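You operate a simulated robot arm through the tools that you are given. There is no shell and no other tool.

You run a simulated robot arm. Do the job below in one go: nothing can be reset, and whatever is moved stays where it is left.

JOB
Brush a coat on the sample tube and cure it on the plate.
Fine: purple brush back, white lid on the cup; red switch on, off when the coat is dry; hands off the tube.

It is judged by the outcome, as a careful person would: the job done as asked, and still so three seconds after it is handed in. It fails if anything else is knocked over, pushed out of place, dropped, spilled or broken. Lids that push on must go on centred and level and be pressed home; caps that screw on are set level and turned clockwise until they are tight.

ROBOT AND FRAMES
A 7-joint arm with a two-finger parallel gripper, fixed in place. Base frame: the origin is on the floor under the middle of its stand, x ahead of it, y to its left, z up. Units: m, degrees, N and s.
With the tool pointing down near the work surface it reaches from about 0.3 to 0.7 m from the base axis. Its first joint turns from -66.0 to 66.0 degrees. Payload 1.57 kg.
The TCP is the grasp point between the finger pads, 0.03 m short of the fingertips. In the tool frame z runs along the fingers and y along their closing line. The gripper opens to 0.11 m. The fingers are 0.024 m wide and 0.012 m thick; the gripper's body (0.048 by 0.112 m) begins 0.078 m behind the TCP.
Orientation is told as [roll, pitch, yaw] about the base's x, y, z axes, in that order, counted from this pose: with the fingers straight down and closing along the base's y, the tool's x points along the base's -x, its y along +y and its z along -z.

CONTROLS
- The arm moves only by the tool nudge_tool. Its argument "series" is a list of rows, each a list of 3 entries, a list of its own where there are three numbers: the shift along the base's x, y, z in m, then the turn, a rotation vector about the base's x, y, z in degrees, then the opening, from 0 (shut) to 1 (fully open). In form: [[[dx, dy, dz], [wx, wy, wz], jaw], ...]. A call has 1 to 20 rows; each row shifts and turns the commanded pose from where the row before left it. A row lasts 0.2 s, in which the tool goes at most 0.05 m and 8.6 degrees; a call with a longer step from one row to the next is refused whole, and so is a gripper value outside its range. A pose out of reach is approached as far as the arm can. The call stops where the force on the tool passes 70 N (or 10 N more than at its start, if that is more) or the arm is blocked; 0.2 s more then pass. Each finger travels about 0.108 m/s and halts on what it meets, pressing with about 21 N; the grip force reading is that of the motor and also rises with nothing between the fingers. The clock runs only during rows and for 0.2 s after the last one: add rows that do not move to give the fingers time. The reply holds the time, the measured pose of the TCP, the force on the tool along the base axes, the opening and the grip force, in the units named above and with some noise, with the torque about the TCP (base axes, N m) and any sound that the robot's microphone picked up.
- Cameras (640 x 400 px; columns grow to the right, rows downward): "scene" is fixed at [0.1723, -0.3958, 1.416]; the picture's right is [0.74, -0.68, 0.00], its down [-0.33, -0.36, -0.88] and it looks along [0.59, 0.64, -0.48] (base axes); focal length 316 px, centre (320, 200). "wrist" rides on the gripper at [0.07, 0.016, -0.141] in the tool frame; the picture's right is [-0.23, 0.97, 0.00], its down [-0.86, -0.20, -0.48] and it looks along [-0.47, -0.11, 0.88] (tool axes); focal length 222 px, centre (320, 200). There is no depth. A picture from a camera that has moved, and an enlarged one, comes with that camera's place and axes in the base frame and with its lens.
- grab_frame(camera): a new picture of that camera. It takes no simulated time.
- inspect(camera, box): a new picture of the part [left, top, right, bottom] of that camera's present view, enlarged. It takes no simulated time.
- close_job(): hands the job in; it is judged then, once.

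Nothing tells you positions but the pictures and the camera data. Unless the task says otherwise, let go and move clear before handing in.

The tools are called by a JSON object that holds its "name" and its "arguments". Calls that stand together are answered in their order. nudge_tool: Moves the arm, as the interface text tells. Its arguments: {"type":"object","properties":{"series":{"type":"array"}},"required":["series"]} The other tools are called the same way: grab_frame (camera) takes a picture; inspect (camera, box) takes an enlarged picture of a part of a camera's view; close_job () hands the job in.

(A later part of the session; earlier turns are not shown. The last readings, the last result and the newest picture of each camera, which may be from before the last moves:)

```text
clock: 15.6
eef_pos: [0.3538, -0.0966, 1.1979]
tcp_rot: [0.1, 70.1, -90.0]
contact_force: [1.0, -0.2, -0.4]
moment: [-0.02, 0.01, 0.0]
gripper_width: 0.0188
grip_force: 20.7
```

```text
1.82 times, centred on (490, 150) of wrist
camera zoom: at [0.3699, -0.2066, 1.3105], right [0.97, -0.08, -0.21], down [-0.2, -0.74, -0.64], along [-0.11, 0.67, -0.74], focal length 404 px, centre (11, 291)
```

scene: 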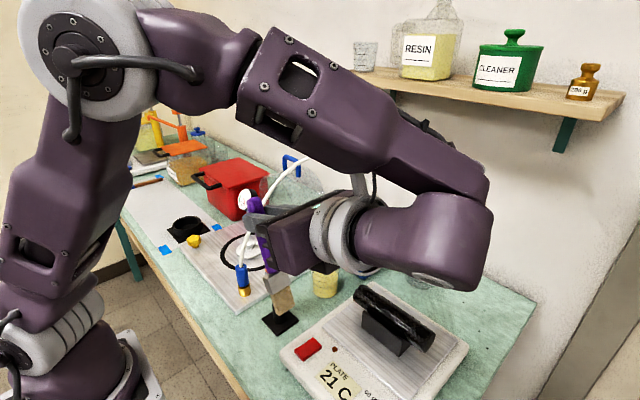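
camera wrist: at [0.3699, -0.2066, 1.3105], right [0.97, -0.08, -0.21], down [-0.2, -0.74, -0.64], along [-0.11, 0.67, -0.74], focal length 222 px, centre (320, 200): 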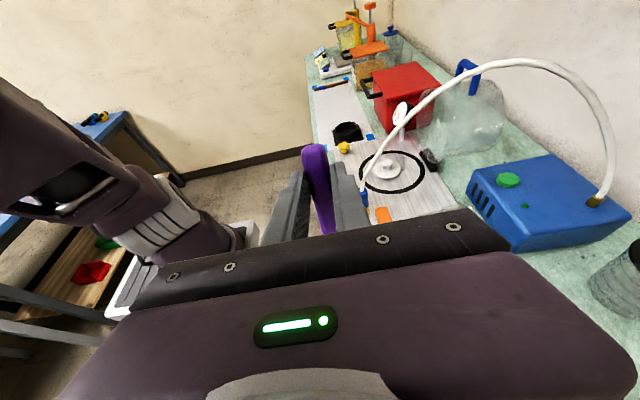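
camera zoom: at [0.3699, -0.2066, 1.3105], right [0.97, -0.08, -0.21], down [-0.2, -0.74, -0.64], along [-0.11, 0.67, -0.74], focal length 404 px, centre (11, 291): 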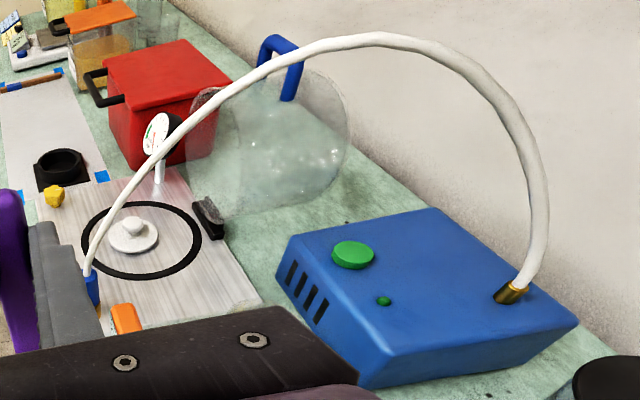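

The tip is where I computed it, about 26 mm toward -y and 140 mm below the TCP. I'll move over toward the cup, first to (0.56, -0.04) at height and then lower, staying under the hose arch.

{"name": "nudge_tool", "arguments": {"series": [[[0.04, 0, 0], [0, 0, 0], 0.0], [[0.045, 0, 0], [0, 0, 0], 0.0], [[0.045, 0.005, 0], [0, 0, 0], 0.0], [[0.04, 0.015, 0], [0, 0, 0], 0.0], [[0.02, 0.02, 0], [0, 0, 0], 0.0], [[0.016, 0.016, 0], [0, 0, 0], 0.0], [[0, 0, 0], [0, 0, 0], 0.0]]}}

{"name": "grab_frame", "arguments": {"camera": "scene"}}

{"name": "grab_frame", "arguments": {"camera": "wrist"}}

```text
clock: 17.2
eef_pos: [0.5613, -0.0423, 1.1981]
tcp_rot: [0.0, 70.1, -89.9]
contact_force: [0.3, -0.1, -0.8]
moment: [0.04, 0.01, -0.03]
gripper_width: 0.0188
grip_force: 20.7
```

```text
taken
```

scene: 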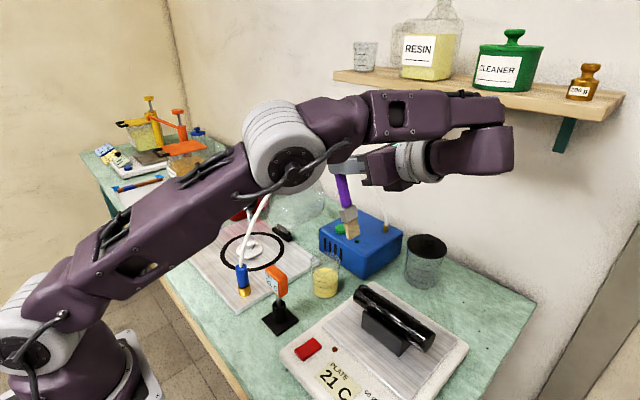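

```text
taken
camera wrist: at [0.5765, -0.1515, 1.3113], right [0.97, -0.08, -0.21], down [-0.2, -0.74, -0.64], along [-0.11, 0.67, -0.74], focal length 222 px, centre (320, 200)
```

wrist: 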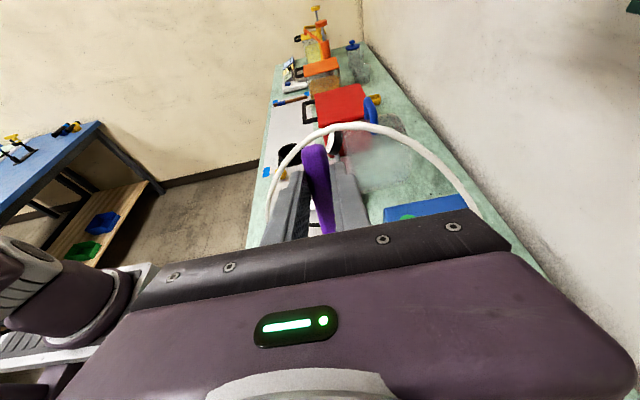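

The brush is in line with the cup, but the elbow has come forward near the hose in the scene view. I'll inspect that clearance before descending.

{"name": "inspect", "arguments": {"camera": "scene", "box": [220, 70, 420, 310]}}

{"name": "inspect", "arguments": {"camera": "wrist", "box": [240, 80, 520, 260]}}

```text
1.67 times, centred on (320, 190) of scene
camera zoom: at [0.1724, -0.3958, 1.416], right [0.74, -0.68, 0.0], down [-0.33, -0.36, -0.88], along [0.59, 0.64, -0.48], focal length 526 px, centre (320, 217)
```

zoom: 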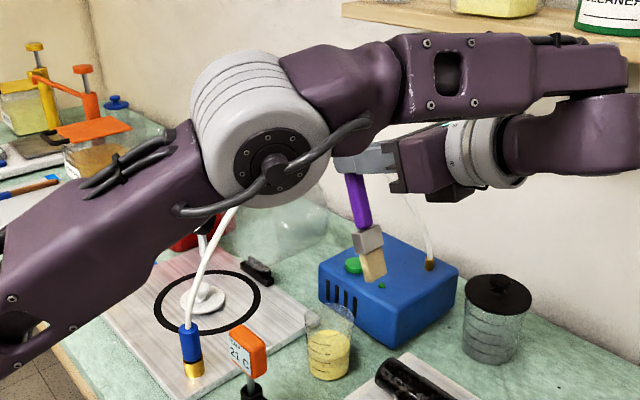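

```text
2.22 times, centred on (380, 170) of wrist
camera zoom: at [0.5765, -0.1515, 1.3113], right [0.97, -0.08, -0.21], down [-0.2, -0.74, -0.64], along [-0.11, 0.67, -0.74], focal length 494 px, centre (187, 267)
```

zoom: 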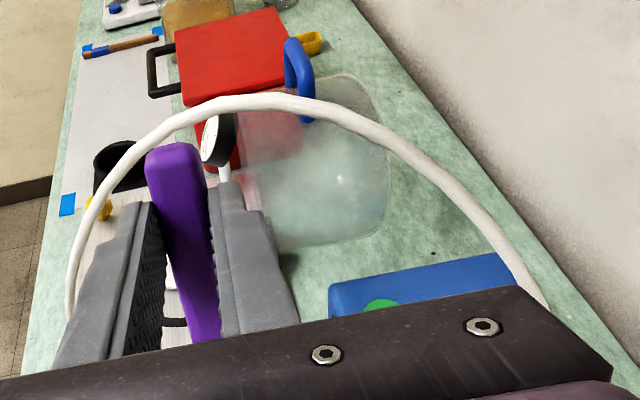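

The hose is in its normal shape and the elbow is nearer the camera, well clear of it. I'll descend in small steps with the tip still short of the cup, then check again.

{"name": "nudge_tool", "arguments": {"series": [[[0, 0, -0.03], [0, 0, 0], 0.0], [[0, 0, -0.03], [0, 0, 0], 0.0], [[0, 0, -0.024], [0, 0, 0], 0.0], [[0, 0, 0], [0, 0, 0], 0.0]]}}

{"name": "grab_frame", "arguments": {"camera": "scene"}}

{"name": "inspect", "arguments": {"camera": "scene", "box": [290, 190, 400, 310]}}

```text
clock: 18.2
eef_pos: [0.5597, -0.0452, 1.1136]
tcp_rot: [0.1, 70.0, -89.8]
contact_force: [0.2, 0.2, -0.2]
moment: [-0.06, -0.01, 0.02]
gripper_width: 0.019
grip_force: 21.3
```

```text
taken
```

scene: 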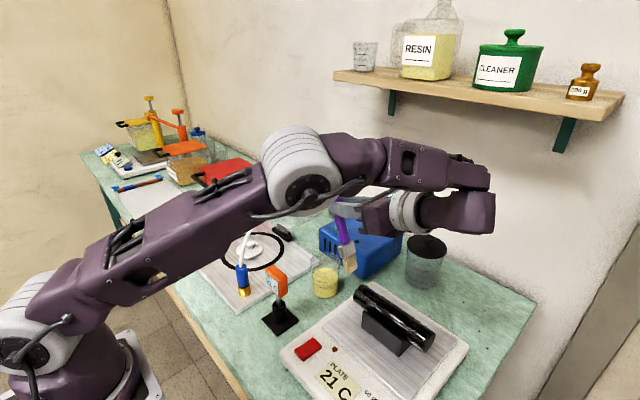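

```text
3.33 times, centred on (345, 250) of scene
camera zoom: at [0.1724, -0.3958, 1.416], right [0.74, -0.68, 0.0], down [-0.33, -0.36, -0.88], along [0.59, 0.64, -0.48], focal length 1052 px, centre (237, 33)
```

zoom: 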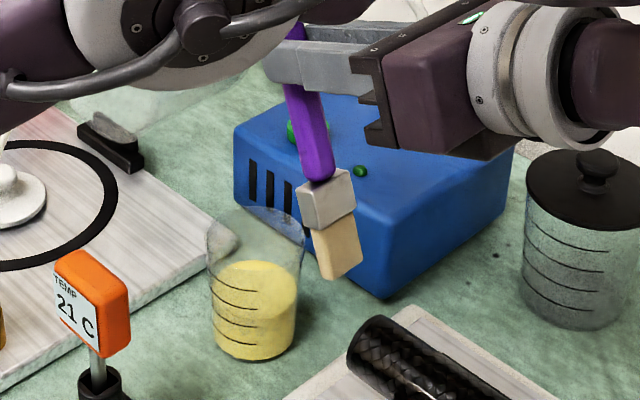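

The tip matches prediction, and the cup centre is now (0.562, 0.009) with the rim at z 0.95 and the liquid at about 0.907. I'll slide over the cup at this height and verify before dipping.

{"name": "nudge_tool", "arguments": {"series": [[[0.001, 0.025, 0.001], [0, 0, 0], 0.0], [[0.001, 0.025, 0], [0, 0, 0], 0.0], [[0, 0.02, 0], [0, 0, 0], 0.0], [[0, 0, 0], [0, 0, 0], 0.0]]}}

{"name": "grab_frame", "arguments": {"camera": "scene"}}

{"name": "inspect", "arguments": {"camera": "scene", "box": [290, 190, 400, 310]}}

{"name": "grab_frame", "arguments": {"camera": "wrist"}}

```text
clock: 19.2
eef_pos: [0.5616, 0.0288, 1.1151]
tcp_rot: [0.2, 70.0, -89.9]
contact_force: [0.6, -0.2, 0.0]
moment: [0.03, -0.01, -0.04]
gripper_width: 0.0192
grip_force: 21.1
```

```text
taken
```

scene: 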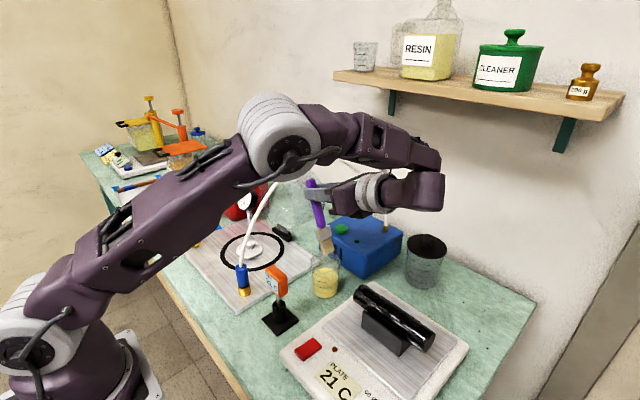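

```text
3.33 times, centred on (345, 250) of scene
camera zoom: at [0.1724, -0.3958, 1.416], right [0.74, -0.68, 0.0], down [-0.33, -0.36, -0.88], along [0.59, 0.64, -0.48], focal length 1052 px, centre (237, 33)
```

zoom: 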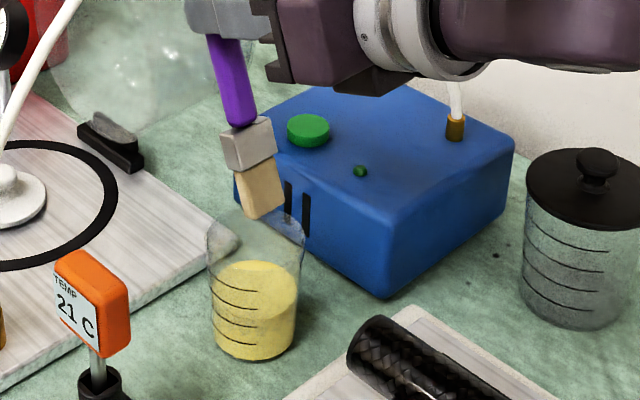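

```text
taken
camera wrist: at [0.578, -0.081, 1.2291], right [0.97, -0.08, -0.21], down [-0.2, -0.74, -0.64], along [-0.11, 0.67, -0.74], focal length 222 px, centre (320, 200)
```

wrist: 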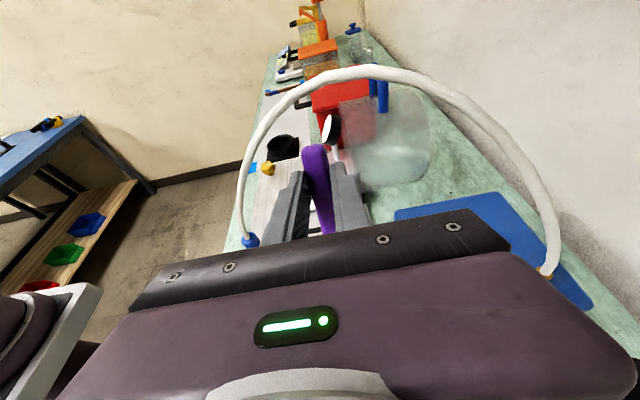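

The brush is over the cup and well clear of the hose. I'll shift 4 mm toward -y and lower the bristles into the resin gently.

{"name": "nudge_tool", "arguments": {"series": [[[0, -0.004, -0.01], [0, 0, 0], 0.0], [[0, 0, -0.015], [0, 0, 0], 0.0], [[0, 0, -0.02], [0, 0, 0], 0.0], [[0, 0, 0], [0, 0, 0], 0.0]]}}

{"name": "inspect", "arguments": {"camera": "scene", "box": [290, 210, 370, 310]}}

```text
clock: 20.2
eef_pos: [0.5618, 0.0229, 1.0709]
tcp_rot: [0.1, 70.0, -89.9]
contact_force: [-0.3, -1.0, -0.7]
moment: [0.0, 0.0, 0.02]
gripper_width: 0.0187
grip_force: 21.4
```

```text
4.00 times, centred on (330, 260) of scene
camera zoom: at [0.1724, -0.3958, 1.416], right [0.74, -0.68, 0.0], down [-0.33, -0.36, -0.88], along [0.59, 0.64, -0.48], focal length 1262 px, centre (280, -40)
```

zoom: 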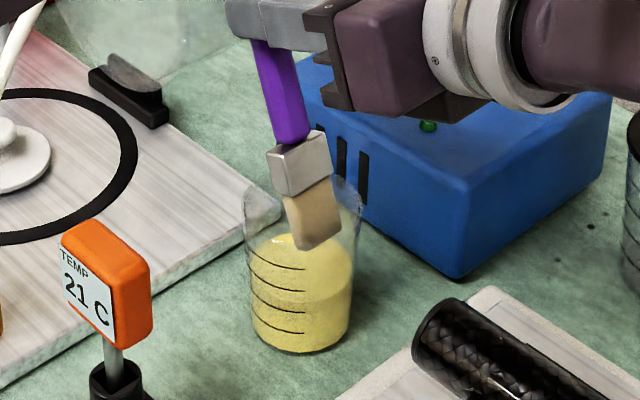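

The bristles are inside the rim without contact. I'll continue down about 45 mm so they are submerged.

{"name": "nudge_tool", "arguments": {"series": [[[-0.001, 0.001, -0.015], [0, 0, 0], 0.0], [[0, 0, -0.015], [0, 0, 0], 0.0], [[0, 0, -0.014], [0, 0, 0], 0.0], [[0, 0, 0], [0, 0, 0], 0.0], [[0, 0, 0], [0, 0, 0], 0.0]]}}

{"name": "inspect", "arguments": {"camera": "scene", "box": [290, 210, 370, 310]}}

```text
clock: 21.4
eef_pos: [0.5605, 0.0226, 1.0257]
tcp_rot: [0.0, 70.0, -89.9]
contact_force: [0.5, 0.6, -1.5]
moment: [0.05, -0.07, 0.06]
gripper_width: 0.0188
grip_force: 21.1
```

```text
4.00 times, centred on (330, 260) of scene
camera zoom: at [0.1724, -0.3958, 1.416], right [0.74, -0.68, 0.0], down [-0.33, -0.36, -0.88], along [0.59, 0.64, -0.48], focal length 1262 px, centre (280, -40)
```

zoom: 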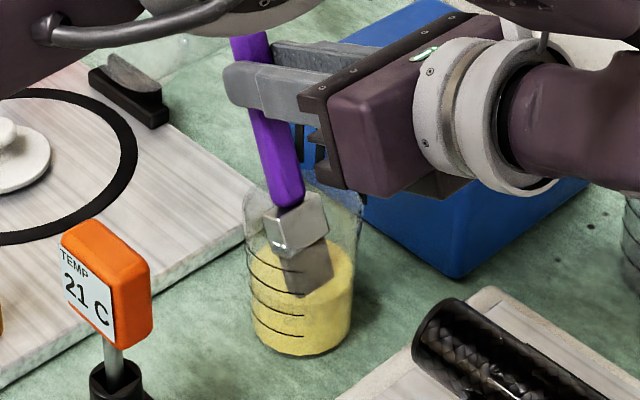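

The bristles turned dark and glossy, so they are loaded. I'll lift straight up slowly and pause over the cup for any drip.

{"name": "nudge_tool", "arguments": {"series": [[[0, 0, 0.01], [0, 0, 0], 0.0], [[0, 0, 0.015], [0, 0, 0], 0.0], [[0, 0, 0.02], [0, 0, 0], 0.0], [[0, 0, 0.02], [0, 0, 0], 0.0], [[0, 0, 0.02], [0, 0, 0], 0.0], [[0, 0, 0.005], [0, 0, 0], 0.0], [[0, 0, 0], [0, 0, 0], 0.0], [[0, 0, 0], [0, 0, 0], 0.0], [[0, 0, 0], [0, 0, 0], 0.0], [[0, 0, 0], [0, 0, 0], 0.0]]}}

{"name": "inspect", "arguments": {"camera": "scene", "box": [290, 210, 370, 310]}}

{"name": "grab_frame", "arguments": {"camera": "scene"}}

```text
clock: 23.6
eef_pos: [0.5609, 0.0245, 1.1188]
tcp_rot: [0.1, 70.0, -89.9]
contact_force: [-0.4, -0.6, -0.2]
moment: [-0.03, -0.01, 0.01]
gripper_width: 0.0188
grip_force: 20.9
```

```text
4.00 times, centred on (330, 260) of scene
camera zoom: at [0.1724, -0.3958, 1.416], right [0.74, -0.68, 0.0], down [-0.33, -0.36, -0.88], along [0.59, 0.64, -0.48], focal length 1262 px, centre (280, -40)
```

zoom: 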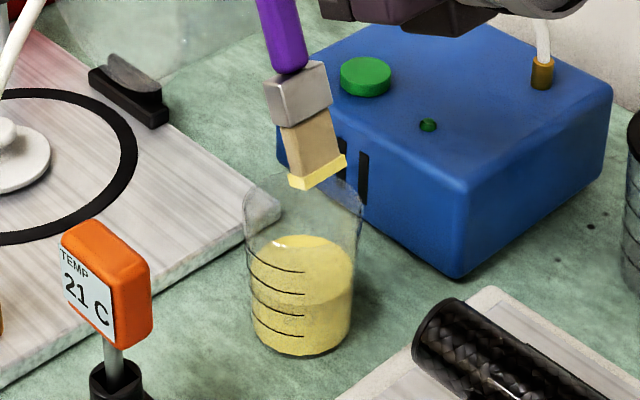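

```text
taken
```

scene: 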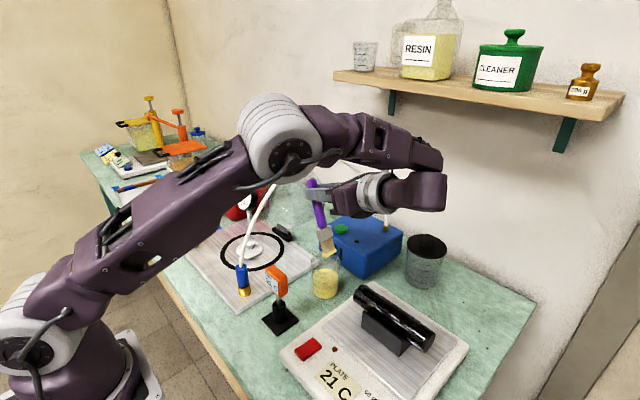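

The tip now carries a yellow load of resin. I'll back away from under the hose first, then rise and place the tip just above the tube.

{"name": "nudge_tool", "arguments": {"series": [[[-0.005, -0.03, 0], [0, 0, 0], 0.0], [[-0.005, -0.045, 0], [0, 0, 0], 0.0], [[-0.005, -0.035, 0.02], [0, 0, 0], 0.0], [[-0.005, -0.025, 0.02], [0, 0, 0], 0.0], [[0, 0, 0], [0, 0, 0], 0.0]]}}

{"name": "grab_frame", "arguments": {"camera": "scene"}}

{"name": "inspect", "arguments": {"camera": "scene", "box": [320, 220, 450, 370]}}

```text
clock: 24.8
eef_pos: [0.5398, -0.1108, 1.1548]
tcp_rot: [-0.1, 70.0, -89.9]
contact_force: [-0.6, 0.6, -0.3]
moment: [0.0, 0.0, -0.03]
gripper_width: 0.019
grip_force: 21.4
```

```text
taken
```

scene: 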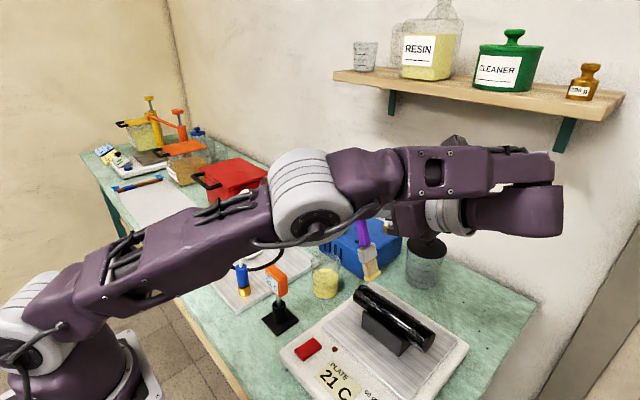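

```text
2.67 times, centred on (385, 295) of scene
camera zoom: at [0.1723, -0.3958, 1.416], right [0.74, -0.68, 0.0], down [-0.33, -0.36, -0.88], along [0.59, 0.64, -0.48], focal length 841 px, centre (147, -53)
```

zoom: 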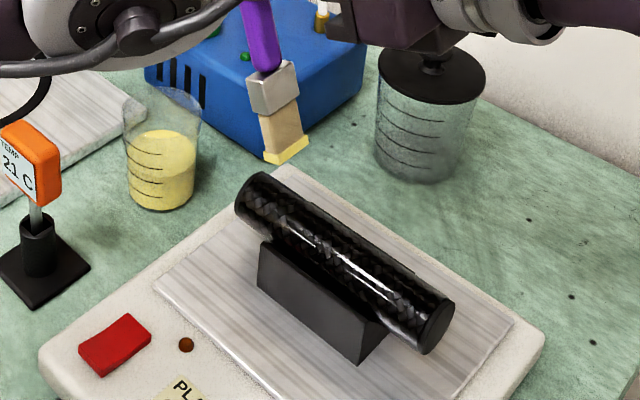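

The tip is just above the tube near its +y end. I'll align over that end and lower to just short of contact.

{"name": "nudge_tool", "arguments": {"series": [[[0.001, 0.02, -0.01], [0, 0, 0], 0.0], [[0, 0, -0.015], [0, 0, 0], 0.0], [[0, 0, 0], [0, 0, 0], 0.0]]}}

{"name": "inspect", "arguments": {"camera": "scene", "box": [330, 240, 430, 340]}}

```text
clock: 25.6
eef_pos: [0.5411, -0.0905, 1.1295]
tcp_rot: [0.0, 70.0, -90.0]
contact_force: [-0.6, -0.2, -0.2]
moment: [0.02, 0.01, 0.0]
gripper_width: 0.0191
grip_force: 21.0
```

```text
4.00 times, centred on (380, 290) of scene
camera zoom: at [0.1724, -0.3958, 1.416], right [0.74, -0.68, 0.0], down [-0.33, -0.36, -0.88], along [0.59, 0.64, -0.48], focal length 1262 px, centre (80, -160)
```

zoom: 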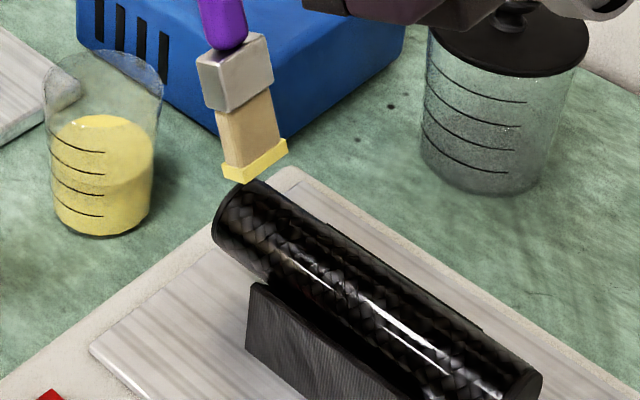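

The loaded tip is about 1 cm above the tube's end. I'll lower gently into light contact.

{"name": "nudge_tool", "arguments": {"series": [[[0.001, 0, -0.005], [0, 0, 0], 0.0], [[0, 0, -0.003], [0, 0, 0], 0.0], [[0, 0, 0], [0, 0, 0], 0.0]]}}

{"name": "inspect", "arguments": {"camera": "scene", "box": [330, 240, 430, 340]}}

```text
clock: 26.4
eef_pos: [0.5411, -0.0906, 1.1228]
tcp_rot: [0.2, 70.0, -89.9]
contact_force: [-0.1, 0.5, -0.1]
moment: [0.0, 0.01, -0.03]
gripper_width: 0.0191
grip_force: 21.4
```

```text
4.00 times, centred on (380, 290) of scene
camera zoom: at [0.1724, -0.3958, 1.416], right [0.74, -0.68, 0.0], down [-0.33, -0.36, -0.88], along [0.59, 0.64, -0.48], focal length 1262 px, centre (80, -160)
```

zoom: 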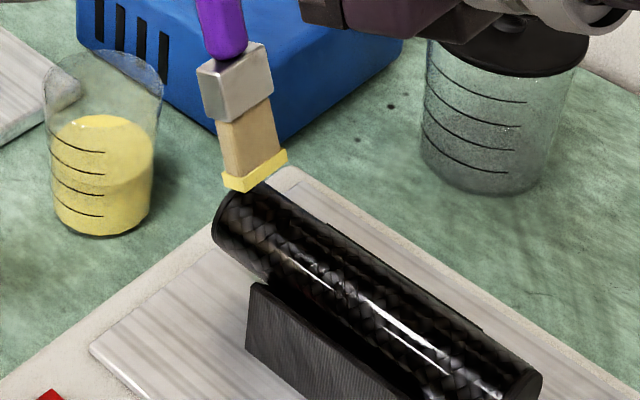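

No contact force yet; I'll keep lowering in small steps.

{"name": "nudge_tool", "arguments": {"series": [[[0, 0, -0.003], [0, 0, 0], 0.0], [[0, 0, -0.002], [0, 0, 0], 0.0], [[0, 0, 0], [0, 0, 0], 0.0]]}}

{"name": "inspect", "arguments": {"camera": "scene", "box": [340, 260, 400, 320]}}

```text
clock: 27.2
eef_pos: [0.5424, -0.0924, 1.1199]
tcp_rot: [0.1, 70.0, -89.9]
contact_force: [-0.1, 0.5, -0.4]
moment: [0.0, -0.01, -0.01]
gripper_width: 0.0188
grip_force: 20.8
```

```text
6.67 times, centred on (370, 290) of scene
camera zoom: at [0.1724, -0.3958, 1.416], right [0.74, -0.68, 0.0], down [-0.33, -0.36, -0.88], along [0.59, 0.64, -0.48], focal length 2104 px, centre (-13, -400)
```

zoom: 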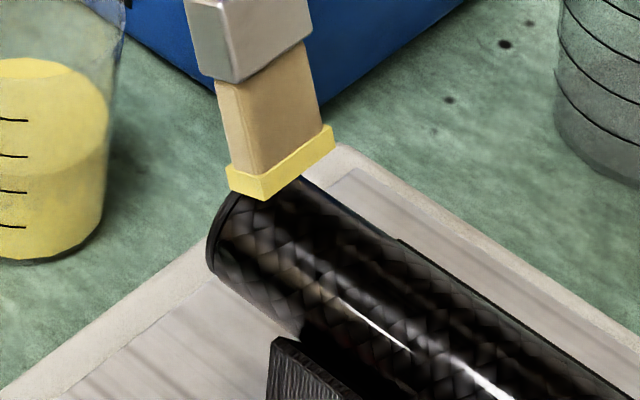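

The tip is nearly touching the crown of the tube. I'll lower a bit more to find light contact.

{"name": "nudge_tool", "arguments": {"series": [[[0, 0, -0.002], [0, 0, 0], 0.0], [[0, 0, -0.002], [0, 0, 0], 0.0], [[0, 0, 0], [0, 0, 0], 0.0]]}}

{"name": "inspect", "arguments": {"camera": "scene", "box": [340, 260, 400, 320]}}

```text
clock: 28.0
eef_pos: [0.5426, -0.0906, 1.113]
tcp_rot: [0.0, 69.9, -90.0]
contact_force: [-0.1, 0.4, -0.7]
moment: [0.03, 0.0, 0.02]
gripper_width: 0.0188
grip_force: 20.6
```

```text
6.67 times, centred on (370, 290) of scene
camera zoom: at [0.1724, -0.3958, 1.416], right [0.74, -0.68, 0.0], down [-0.33, -0.36, -0.88], along [0.59, 0.64, -0.48], focal length 2104 px, centre (-13, -400)
```

zoom: 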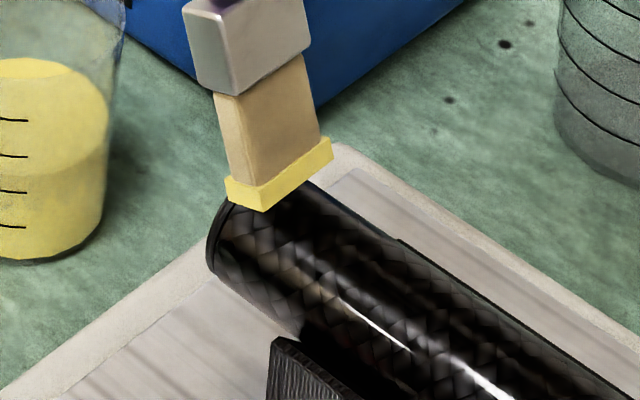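

There's still no force, though the bristles look to be at the surface. I'll try a short stroke along the tube and look for a coat.

{"name": "nudge_tool", "arguments": {"series": [[[0, -0.01, -0.001], [0, 0, 0], 0.0], [[0, -0.01, 0], [0, 0, 0], 0.0], [[0, -0.01, 0], [0, 0, 0], 0.0], [[0, 0, 0], [0, 0, 0], 0.0]]}}

{"name": "inspect", "arguments": {"camera": "scene", "box": [340, 260, 400, 320]}}

{"name": "inspect", "arguments": {"camera": "scene", "box": [320, 240, 450, 370]}}

```text
clock: 29.0
eef_pos: [0.5423, -0.1211, 1.1141]
tcp_rot: [0.1, 70.0, -89.9]
contact_force: [0.0, -0.6, 0.4]
moment: [-0.01, 0.02, 0.01]
gripper_width: 0.0191
grip_force: 20.8
```

```text
6.67 times, centred on (370, 290) of scene
camera zoom: at [0.1724, -0.3958, 1.416], right [0.74, -0.68, 0.0], down [-0.33, -0.36, -0.88], along [0.59, 0.64, -0.48], focal length 2104 px, centre (-13, -400)
```

zoom: 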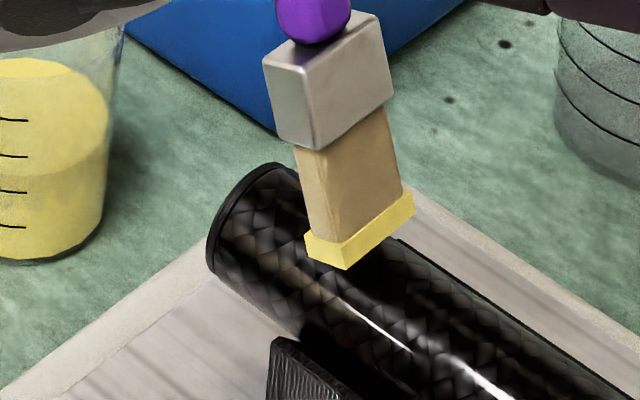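

```text
3.08 times, centred on (385, 305) of scene
camera zoom: at [0.1724, -0.3958, 1.416], right [0.74, -0.68, 0.0], down [-0.33, -0.36, -0.88], along [0.59, 0.64, -0.48], focal length 971 px, centre (120, -123)
```

zoom: 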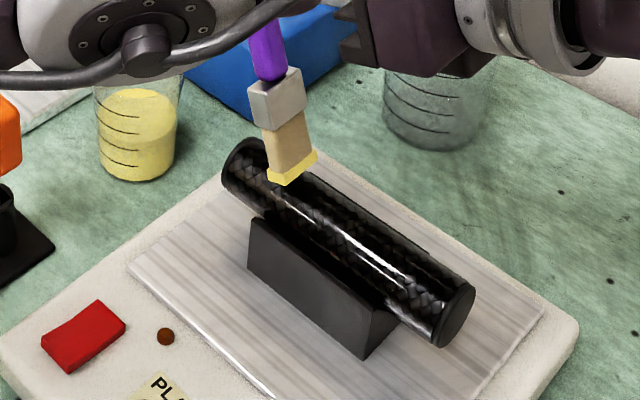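

No coat or contact force is visible, so the tip is still slightly above. I'll lower further in 2 mm steps while watching.

{"name": "nudge_tool", "arguments": {"series": [[[0, 0, -0.002], [0, 0, 0], 0.0], [[0, 0, -0.002], [0, 0, 0], 0.0], [[0, 0, 0], [0, 0, 0], 0.0]]}}

{"name": "inspect", "arguments": {"camera": "scene", "box": [340, 260, 400, 320]}}

```text
clock: 29.8
eef_pos: [0.5416, -0.1224, 1.1104]
tcp_rot: [0.1, 70.0, -89.9]
contact_force: [-0.3, 0.2, -1.0]
moment: [-0.02, 0.02, -0.01]
gripper_width: 0.0187
grip_force: 21.0
```

```text
6.67 times, centred on (370, 290) of scene
camera zoom: at [0.1724, -0.3958, 1.416], right [0.74, -0.68, 0.0], down [-0.33, -0.36, -0.88], along [0.59, 0.64, -0.48], focal length 2104 px, centre (-13, -400)
```

zoom: 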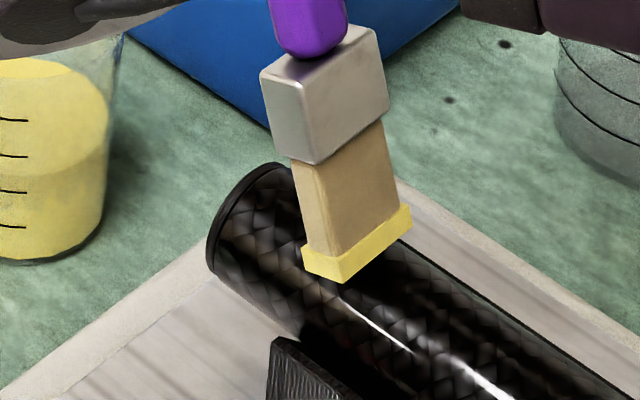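

Still no contact and the tip's lower edge is fully visible, so the tube's top is lower than I estimated. I'll continue lowering gently.

{"name": "nudge_tool", "arguments": {"series": [[[0, 0, -0.002], [0, 0, 0], 0.0], [[0, 0, -0.002], [0, 0, 0], 0.0], [[0, 0, 0], [0, 0, 0], 0.0]]}}

{"name": "inspect", "arguments": {"camera": "scene", "box": [340, 260, 400, 320]}}

```text
clock: 30.6
eef_pos: [0.5443, -0.1205, 1.1069]
tcp_rot: [0.1, 70.0, -90.0]
contact_force: [0.3, 0.7, 0.0]
moment: [0.0, -0.01, -0.03]
gripper_width: 0.0187
grip_force: 20.9
```

```text
6.67 times, centred on (370, 290) of scene
camera zoom: at [0.1724, -0.3958, 1.416], right [0.74, -0.68, 0.0], down [-0.33, -0.36, -0.88], along [0.59, 0.64, -0.48], focal length 2104 px, centre (-13, -400)
```

zoom: 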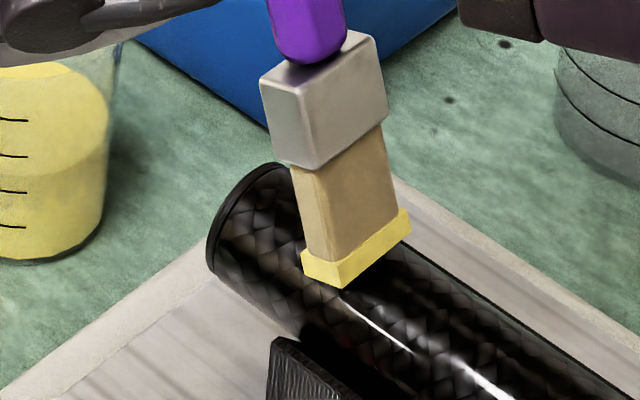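

The tip seems to have slowed in the image, perhaps first contact. I'll lower 2 mm more and make a short stroke.

{"name": "nudge_tool", "arguments": {"series": [[[0, 0, -0.002], [0, 0, 0], 0.0], [[0, 0, 0], [0, 0, 0], 0.0]]}}

{"name": "inspect", "arguments": {"camera": "scene", "box": [340, 260, 400, 320]}}

```text
clock: 31.2
eef_pos: [0.5423, -0.1204, 1.1042]
tcp_rot: [0.2, 70.0, -89.9]
contact_force: [0.0, -0.7, -0.5]
moment: [-0.01, -0.01, -0.02]
gripper_width: 0.0187
grip_force: 21.1
```

```text
6.67 times, centred on (370, 290) of scene
camera zoom: at [0.1724, -0.3958, 1.416], right [0.74, -0.68, 0.0], down [-0.33, -0.36, -0.88], along [0.59, 0.64, -0.48], focal length 2104 px, centre (-13, -400)
```

zoom: 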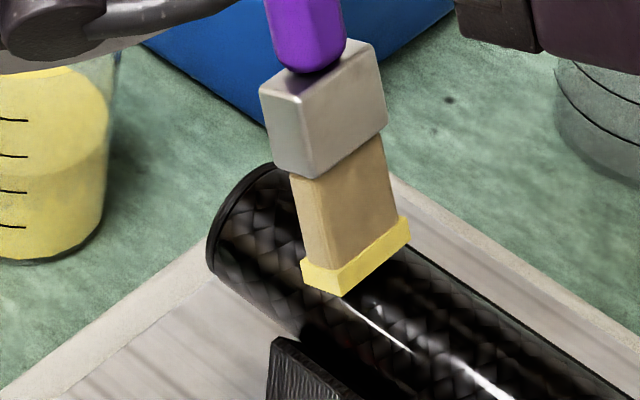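

Combining both cameras with this non-contact, the tube must be a bit lower and farther, around x 0.548 with its top near 0.96. I'll shift +6 mm in x and continue lowering carefully.

{"name": "nudge_tool", "arguments": {"series": [[[0.005, 0, 0], [0, 0, 0], 0.0], [[0, 0, -0.002], [0, 0, 0], 0.0], [[0, 0, 0], [0, 0, 0], 0.0]]}}

{"name": "inspect", "arguments": {"camera": "scene", "box": [340, 260, 400, 320]}}

```text
clock: 32.0
eef_pos: [0.546, -0.1204, 1.1021]
tcp_rot: [0.3, 70.1, -89.6]
contact_force: [0.0, -1.0, 11.0]
moment: [-0.33, -0.02, 0.01]
gripper_width: 0.0189
grip_force: 21.3
```

```text
6.67 times, centred on (370, 290) of scene
camera zoom: at [0.1722, -0.3958, 1.416], right [0.74, -0.68, 0.0], down [-0.33, -0.36, -0.88], along [0.59, 0.64, -0.48], focal length 2104 px, centre (-13, -400)
```

zoom: 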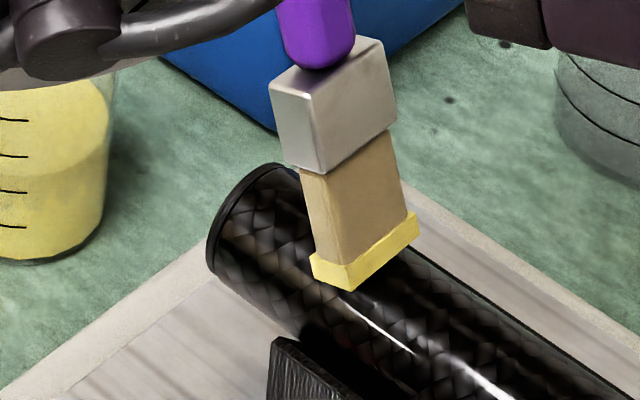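

Contact found: 11 N upward at tip height about 0.958. That's more than I want, so I'll ease off about 1.5 mm and stroke along the middle to see the coat.

{"name": "nudge_tool", "arguments": {"series": [[[0.001, 0, 0.0015], [0, 0, 0], 0.0], [[0, -0.01, 0], [0, 0, 0], 0.0], [[0, -0.01, 0], [0, 0, 0], 0.0]]}}

{"name": "inspect", "arguments": {"camera": "scene", "box": [340, 260, 400, 320]}}

{"name": "inspect", "arguments": {"camera": "scene", "box": [320, 240, 450, 370]}}

```text
clock: 32.8
eef_pos: [0.5489, -0.1397, 1.1038]
tcp_rot: [-0.1, 70.0, -90.0]
contact_force: [-1.1, 0.3, 1.0]
moment: [0.05, -0.02, 0.04]
gripper_width: 0.019
grip_force: 20.7
```

```text
6.67 times, centred on (370, 290) of scene
camera zoom: at [0.1724, -0.3958, 1.416], right [0.74, -0.68, 0.0], down [-0.33, -0.36, -0.88], along [0.59, 0.64, -0.48], focal length 2104 px, centre (-13, -400)
```

zoom: 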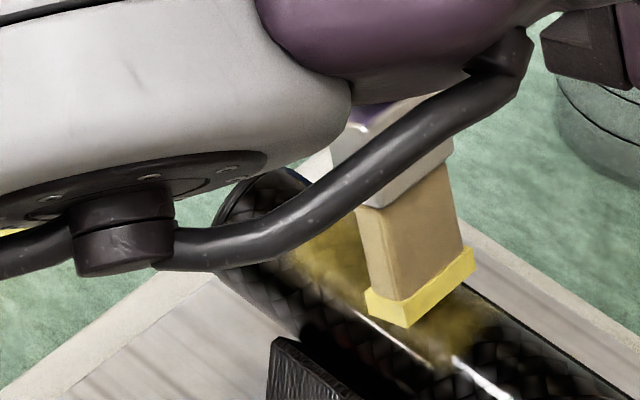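

```text
3.08 times, centred on (385, 305) of scene
camera zoom: at [0.1724, -0.3958, 1.416], right [0.74, -0.68, 0.0], down [-0.33, -0.36, -0.88], along [0.59, 0.64, -0.48], focal length 971 px, centre (120, -123)
```

zoom: 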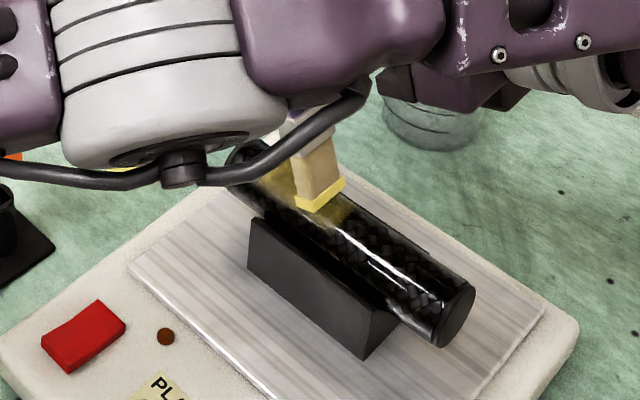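

A yellow coat is appearing where the brush passed. The elbow is dropping in view though, so I'll check the whole arm before continuing.

{"name": "grab_frame", "arguments": {"camera": "scene"}}

{"name": "grab_frame", "arguments": {"camera": "wrist"}}

```text
taken
```

scene: 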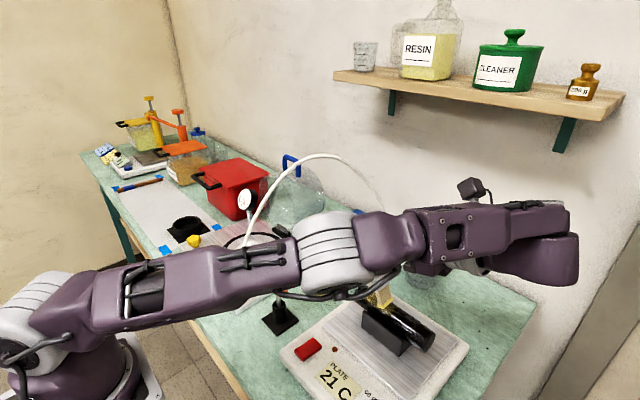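

```text
taken
camera wrist: at [0.5645, -0.2475, 1.2159], right [0.97, -0.08, -0.21], down [-0.2, -0.74, -0.64], along [-0.11, 0.67, -0.74], focal length 222 px, centre (320, 200)
```

wrist: 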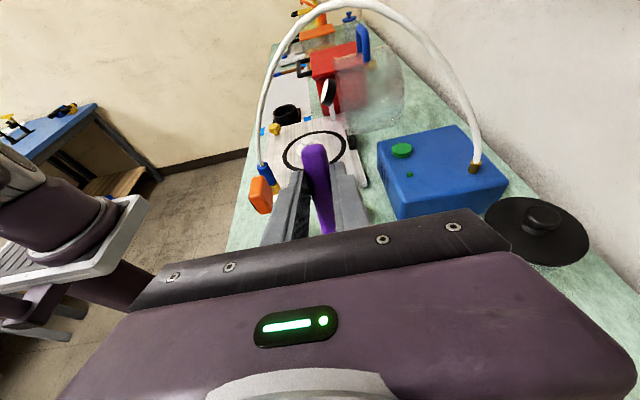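

The elbow is still around z 1.2, well above everything, and the hose is untouched. I'll continue the light stroke toward -y, checking force and reach.

{"name": "nudge_tool", "arguments": {"series": [[[0, -0.012, 0], [0, 0, 0], 0.0], [[0, -0.012, 0], [0, 0, 0], 0.0], [[0, -0.012, 0], [0, 0, 0], 0.0]]}}

{"name": "grab_frame", "arguments": {"camera": "scene"}}

```text
clock: 33.6
eef_pos: [0.5488, -0.1519, 1.103]
tcp_rot: [0.4, 69.9, -89.8]
contact_force: [-0.5, 0.3, 0.5]
moment: [0.0, 0.04, -0.02]
gripper_width: 0.0188
grip_force: 21.0
out of reach, approached as far as the arm can: row 2, 3
```

```text
taken
```

scene: 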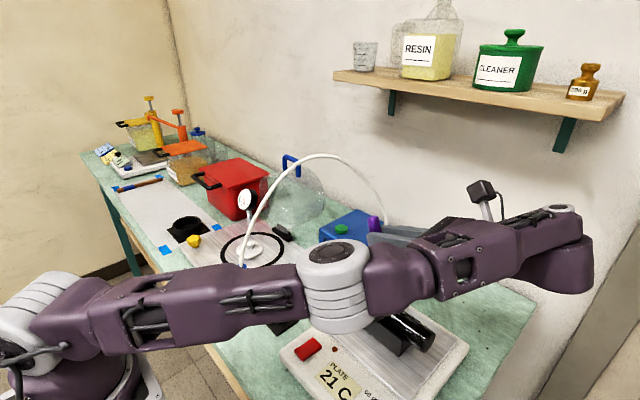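

The arm ran out of reach at y ≈ -0.15 with this hand direction. I'll lift off, come back toward +y, and then yaw the hand about 45° so it leans toward the base.

{"name": "nudge_tool", "arguments": {"series": [[[0, 0.015, 0.01], [0, 0, 0], 0.0], [[0, 0.02, 0.015], [0, 0, 0], 0.0], [[0, 0.02, 0.015], [0, 0, 0], 0.0], [[0, 0.01, 0.01], [0, 0, 0], 0.0], [[0, 0, 0], [0, 0, 0], 0.0]]}}

{"name": "grab_frame", "arguments": {"camera": "scene"}}

{"name": "inspect", "arguments": {"camera": "scene", "box": [330, 260, 450, 370]}}

```text
clock: 34.8
eef_pos: [0.5497, -0.0853, 1.1534]
tcp_rot: [0.1, 70.1, -89.9]
contact_force: [0.0, 0.9, -0.4]
moment: [0.01, 0.0, -0.02]
gripper_width: 0.0187
grip_force: 20.8
```

```text
taken
```

scene: 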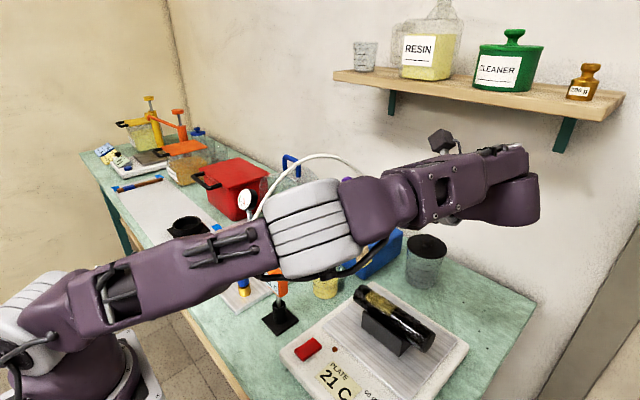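

```text
3.64 times, centred on (390, 315) of scene
camera zoom: at [0.1724, -0.3958, 1.416], right [0.74, -0.68, 0.0], down [-0.33, -0.36, -0.88], along [0.59, 0.64, -0.48], focal length 1147 px, centre (66, -218)
```

zoom: 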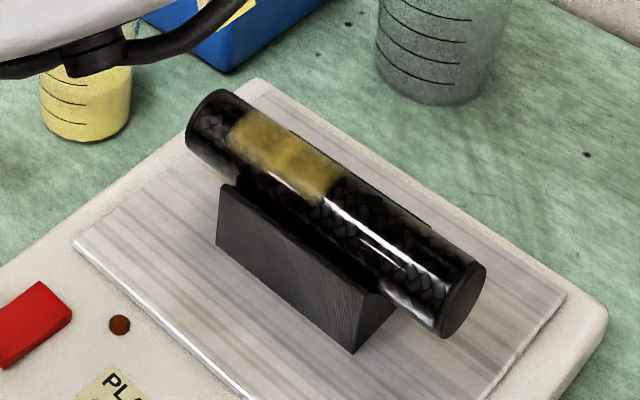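

The top now shows a coat from about y -0.13 to -0.19. I'll rise a little and yaw -45° about z so the far end comes into reach.

{"name": "nudge_tool", "arguments": {"series": [[[0, 0, 0.015], [0, 0, -7.5], 0.0], [[0, 0, 0.015], [0, 0, -7.5], 0.0], [[0, 0, 0.01], [0, 0, -7.5], 0.0], [[0, 0, 0], [0, 0, -7.5], 0.0], [[0, 0, 0], [0, 0, -7.5], 0.0], [[0, 0, 0], [0, 0, -7.5], 0.0], [[0, 0, 0], [0, 0, 0], 0.0]]}}

{"name": "grab_frame", "arguments": {"camera": "scene"}}

{"name": "grab_frame", "arguments": {"camera": "wrist"}}

```text
clock: 36.4
eef_pos: [0.5491, -0.0866, 1.1942]
tcp_rot: [0.1, 70.0, -135.0]
contact_force: [-0.6, 0.0, -1.1]
moment: [0.01, 0.01, 0.0]
gripper_width: 0.0188
grip_force: 21.3
```

```text
taken
```

scene: 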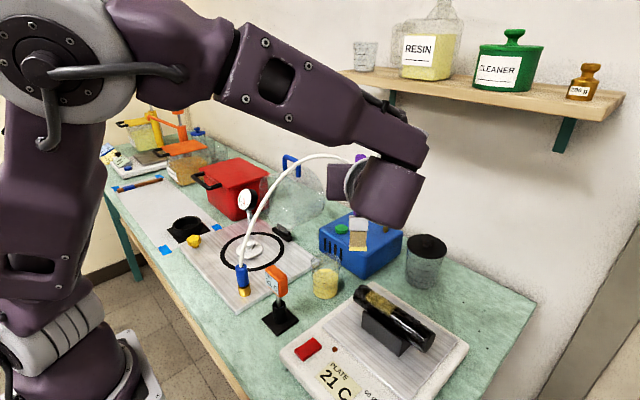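

```text
taken
camera wrist: at [0.4823, -0.1747, 1.3074], right [0.63, -0.74, -0.21], down [-0.67, -0.38, -0.64], along [0.39, 0.55, -0.74], focal length 222 px, centre (320, 200)
```

wrist: 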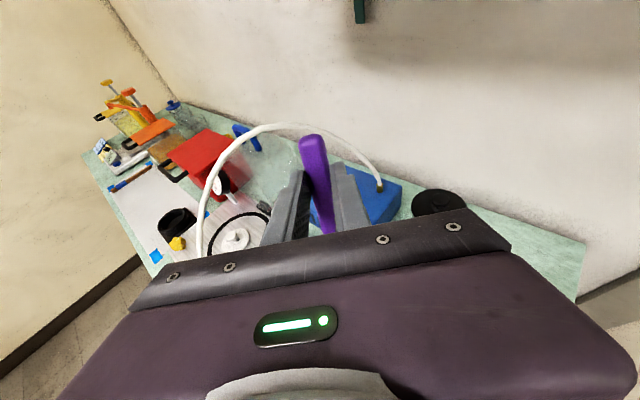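

This posture is much better, with the elbow folded back and room to reach. I'll move above the uncoated middle of the tube and check the tip.

{"name": "nudge_tool", "arguments": {"series": [[[0.006, -0.026, -0.014], [0, 0, 0], 0.0], [[0.006, -0.026, -0.015], [0, 0, 0], 0.0], [[0.006, -0.026, -0.015], [0, 0, 0], 0.0], [[0, 0, 0], [0, 0, 0], 0.0]]}}

{"name": "grab_frame", "arguments": {"camera": "scene"}}

{"name": "inspect", "arguments": {"camera": "scene", "box": [330, 250, 450, 360]}}

```text
clock: 37.4
eef_pos: [0.5684, -0.1653, 1.1501]
tcp_rot: [0.1, 69.9, -134.9]
contact_force: [0.2, 0.2, -0.3]
moment: [-0.03, 0.0, 0.0]
gripper_width: 0.0191
grip_force: 21.4
```

```text
taken
```

scene: 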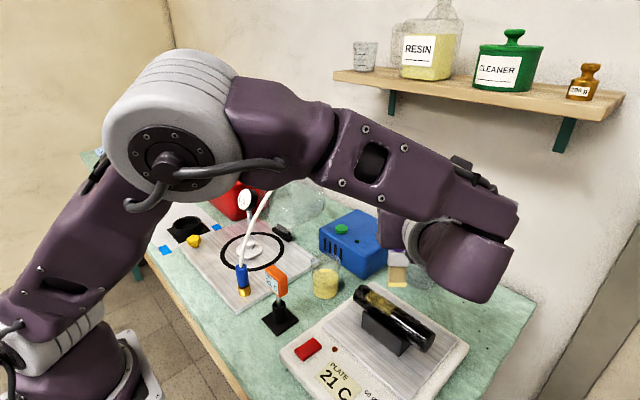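

```text
3.64 times, centred on (390, 305) of scene
camera zoom: at [0.1724, -0.3958, 1.416], right [0.74, -0.68, 0.0], down [-0.33, -0.36, -0.88], along [0.59, 0.64, -0.48], focal length 1147 px, centre (66, -182)
```

zoom: 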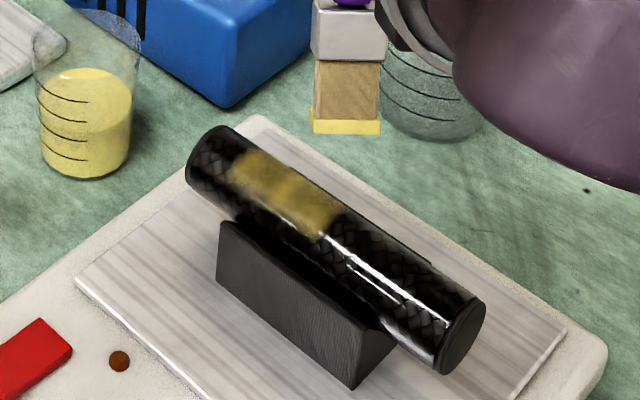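

The brush is above the tube near the coated patch's edge, and the coat spans roughly y -0.128 to -0.187. I'll lower here to find light contact again.

{"name": "nudge_tool", "arguments": {"series": [[[-0.001, 0, -0.02], [0, 0, 0], 0.0], [[0, 0, -0.014], [0, 0, 0], 0.0], [[0, 0, -0.006], [0, 0, 0], 0.0], [[0, 0, 0], [0, 0, 0], 0.0]]}}

{"name": "inspect", "arguments": {"camera": "scene", "box": [330, 250, 450, 360]}}

```text
clock: 38.4
eef_pos: [0.565, -0.1657, 1.1094]
tcp_rot: [0.1, 70.0, -134.8]
contact_force: [0.1, 1.0, -0.3]
moment: [0.01, 0.0, 0.01]
gripper_width: 0.019
grip_force: 21.1
```

```text
3.64 times, centred on (390, 305) of scene
camera zoom: at [0.1724, -0.3958, 1.416], right [0.74, -0.68, 0.0], down [-0.33, -0.36, -0.88], along [0.59, 0.64, -0.48], focal length 1147 px, centre (66, -182)
```

zoom: 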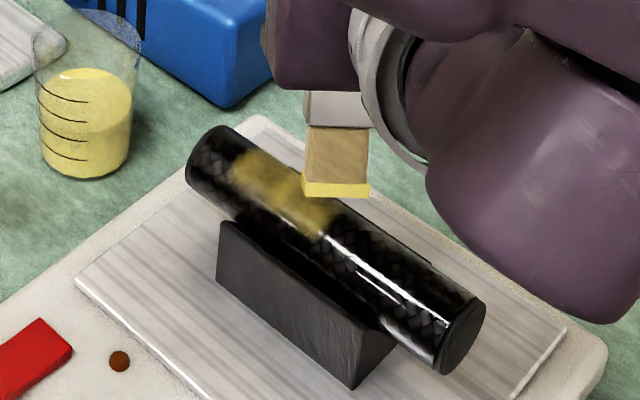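

The tip is about 9 mm above the crown. I'll lower 6 mm and then in small steps until there's light contact.

{"name": "nudge_tool", "arguments": {"series": [[[0, 0, -0.005], [0, 0, 0], 0.0], [[0, 0, -0.002], [0, 0, 0], 0.0], [[0, 0, 0], [0, 0, 0], 0.0]]}}

{"name": "inspect", "arguments": {"camera": "scene", "box": [330, 250, 450, 360]}}

```text
clock: 39.2
eef_pos: [0.5646, -0.1649, 1.1043]
tcp_rot: [0.0, 69.9, -135.0]
contact_force: [-1.1, 1.8, -0.1]
moment: [0.0, -0.02, 0.03]
gripper_width: 0.019
grip_force: 20.9
```

```text
3.64 times, centred on (390, 305) of scene
camera zoom: at [0.1724, -0.3958, 1.416], right [0.74, -0.68, 0.0], down [-0.33, -0.36, -0.88], along [0.59, 0.64, -0.48], focal length 1147 px, centre (66, -182)
```

zoom: 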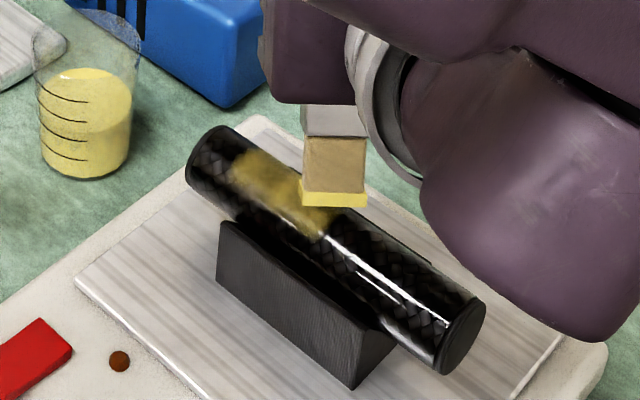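

Getting close; I'll take two more 2 mm steps.

{"name": "nudge_tool", "arguments": {"series": [[[0, 0, -0.002], [0, 0, 0], 0.0], [[0, 0, 0], [0, 0, 0], 0.0]]}}

{"name": "nudge_tool", "arguments": {"series": [[[0, 0, -0.0015], [0, 0, 0], 0.0], [[0, 0, 0], [0, 0, 0], 0.0]]}}

{"name": "inspect", "arguments": {"camera": "scene", "box": [330, 250, 450, 360]}}

```text
clock: 39.8
eef_pos: [0.5647, -0.1646, 1.101]
tcp_rot: [0.1, 70.0, -134.9]
contact_force: [-0.6, -0.6, -0.9]
moment: [0.01, -0.03, 0.03]
gripper_width: 0.0189
grip_force: 20.7
```

```text
clock: 40.4
eef_pos: [0.564, -0.1651, 1.1001]
tcp_rot: [0.1, 70.1, -134.8]
contact_force: [0.8, 0.6, -0.6]
moment: [-0.02, -0.04, 0.02]
gripper_width: 0.0192
grip_force: 21.0
```

```text
3.64 times, centred on (390, 305) of scene
camera zoom: at [0.1724, -0.3958, 1.416], right [0.74, -0.68, 0.0], down [-0.33, -0.36, -0.88], along [0.59, 0.64, -0.48], focal length 1147 px, centre (66, -182)
```

zoom: 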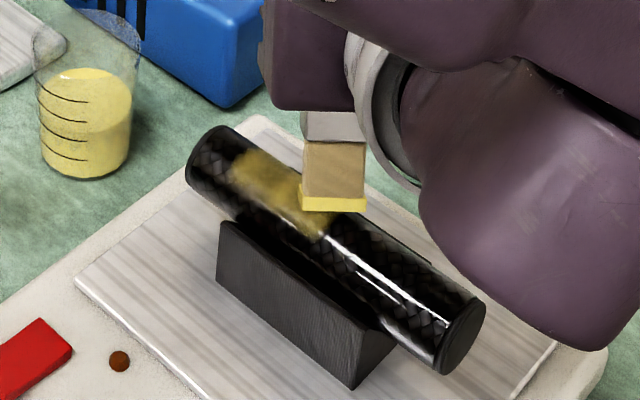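

Not touching yet; I'll lower 2 mm more, twice.

{"name": "nudge_tool", "arguments": {"series": [[[0, 0, -0.002], [0, 0, 0], 0.0], [[0, 0, 0], [0, 0, 0], 0.0]]}}

{"name": "inspect", "arguments": {"camera": "scene", "box": [350, 270, 410, 330]}}

```text
clock: 41.0
eef_pos: [0.5645, -0.1656, 1.0982]
tcp_rot: [0.1, 70.0, -134.9]
contact_force: [0.7, 0.1, -0.3]
moment: [0.0, 0.01, 0.0]
gripper_width: 0.019
grip_force: 21.2
```

```text
6.67 times, centred on (380, 300) of scene
camera zoom: at [0.1724, -0.3958, 1.416], right [0.74, -0.68, 0.0], down [-0.33, -0.36, -0.88], along [0.59, 0.64, -0.48], focal length 2104 px, centre (-80, -467)
```

zoom: 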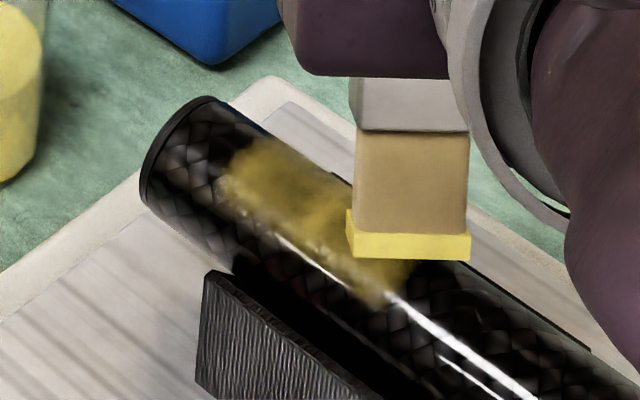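

The tip is still about 5 mm high. I'll lower 3 mm, then approach slowly.

{"name": "nudge_tool", "arguments": {"series": [[[0, 0, -0.003], [0, 0, 0], 0.0], [[0, 0, 0], [0, 0, 0], 0.0]]}}

{"name": "nudge_tool", "arguments": {"series": [[[0, 0, -0.0015], [0, 0, 0], 0.0], [[0, 0, 0], [0, 0, 0], 0.0]]}}

{"name": "inspect", "arguments": {"camera": "scene", "box": [350, 270, 410, 330]}}

```text
clock: 41.6
eef_pos: [0.566, -0.1661, 1.0954]
tcp_rot: [0.2, 70.1, -134.7]
contact_force: [1.6, 0.9, 15.8]
moment: [-0.05, 0.05, 0.02]
gripper_width: 0.0186
grip_force: 20.8
```

```text
clock: 42.2
eef_pos: [0.5664, -0.1646, 1.0932]
tcp_rot: [0.1, 70.1, -134.7]
contact_force: [4.6, 3.6, 17.9]
moment: [0.36, -0.37, -0.02]
gripper_width: 0.019
grip_force: 20.9
```

```text
6.67 times, centred on (380, 300) of scene
camera zoom: at [0.1722, -0.3956, 1.4161], right [0.74, -0.68, 0.0], down [-0.33, -0.36, -0.88], along [0.59, 0.64, -0.48], focal length 2104 px, centre (-80, -467)
```

zoom: 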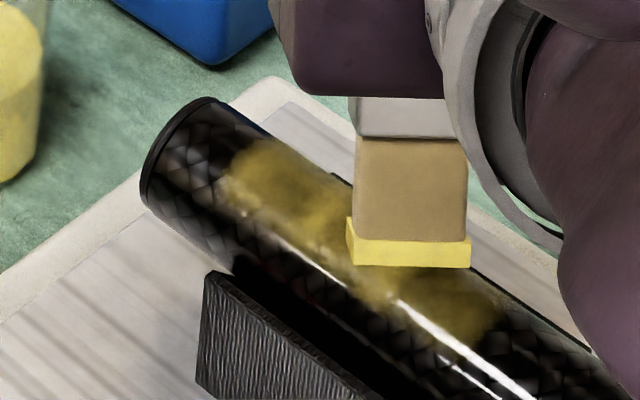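

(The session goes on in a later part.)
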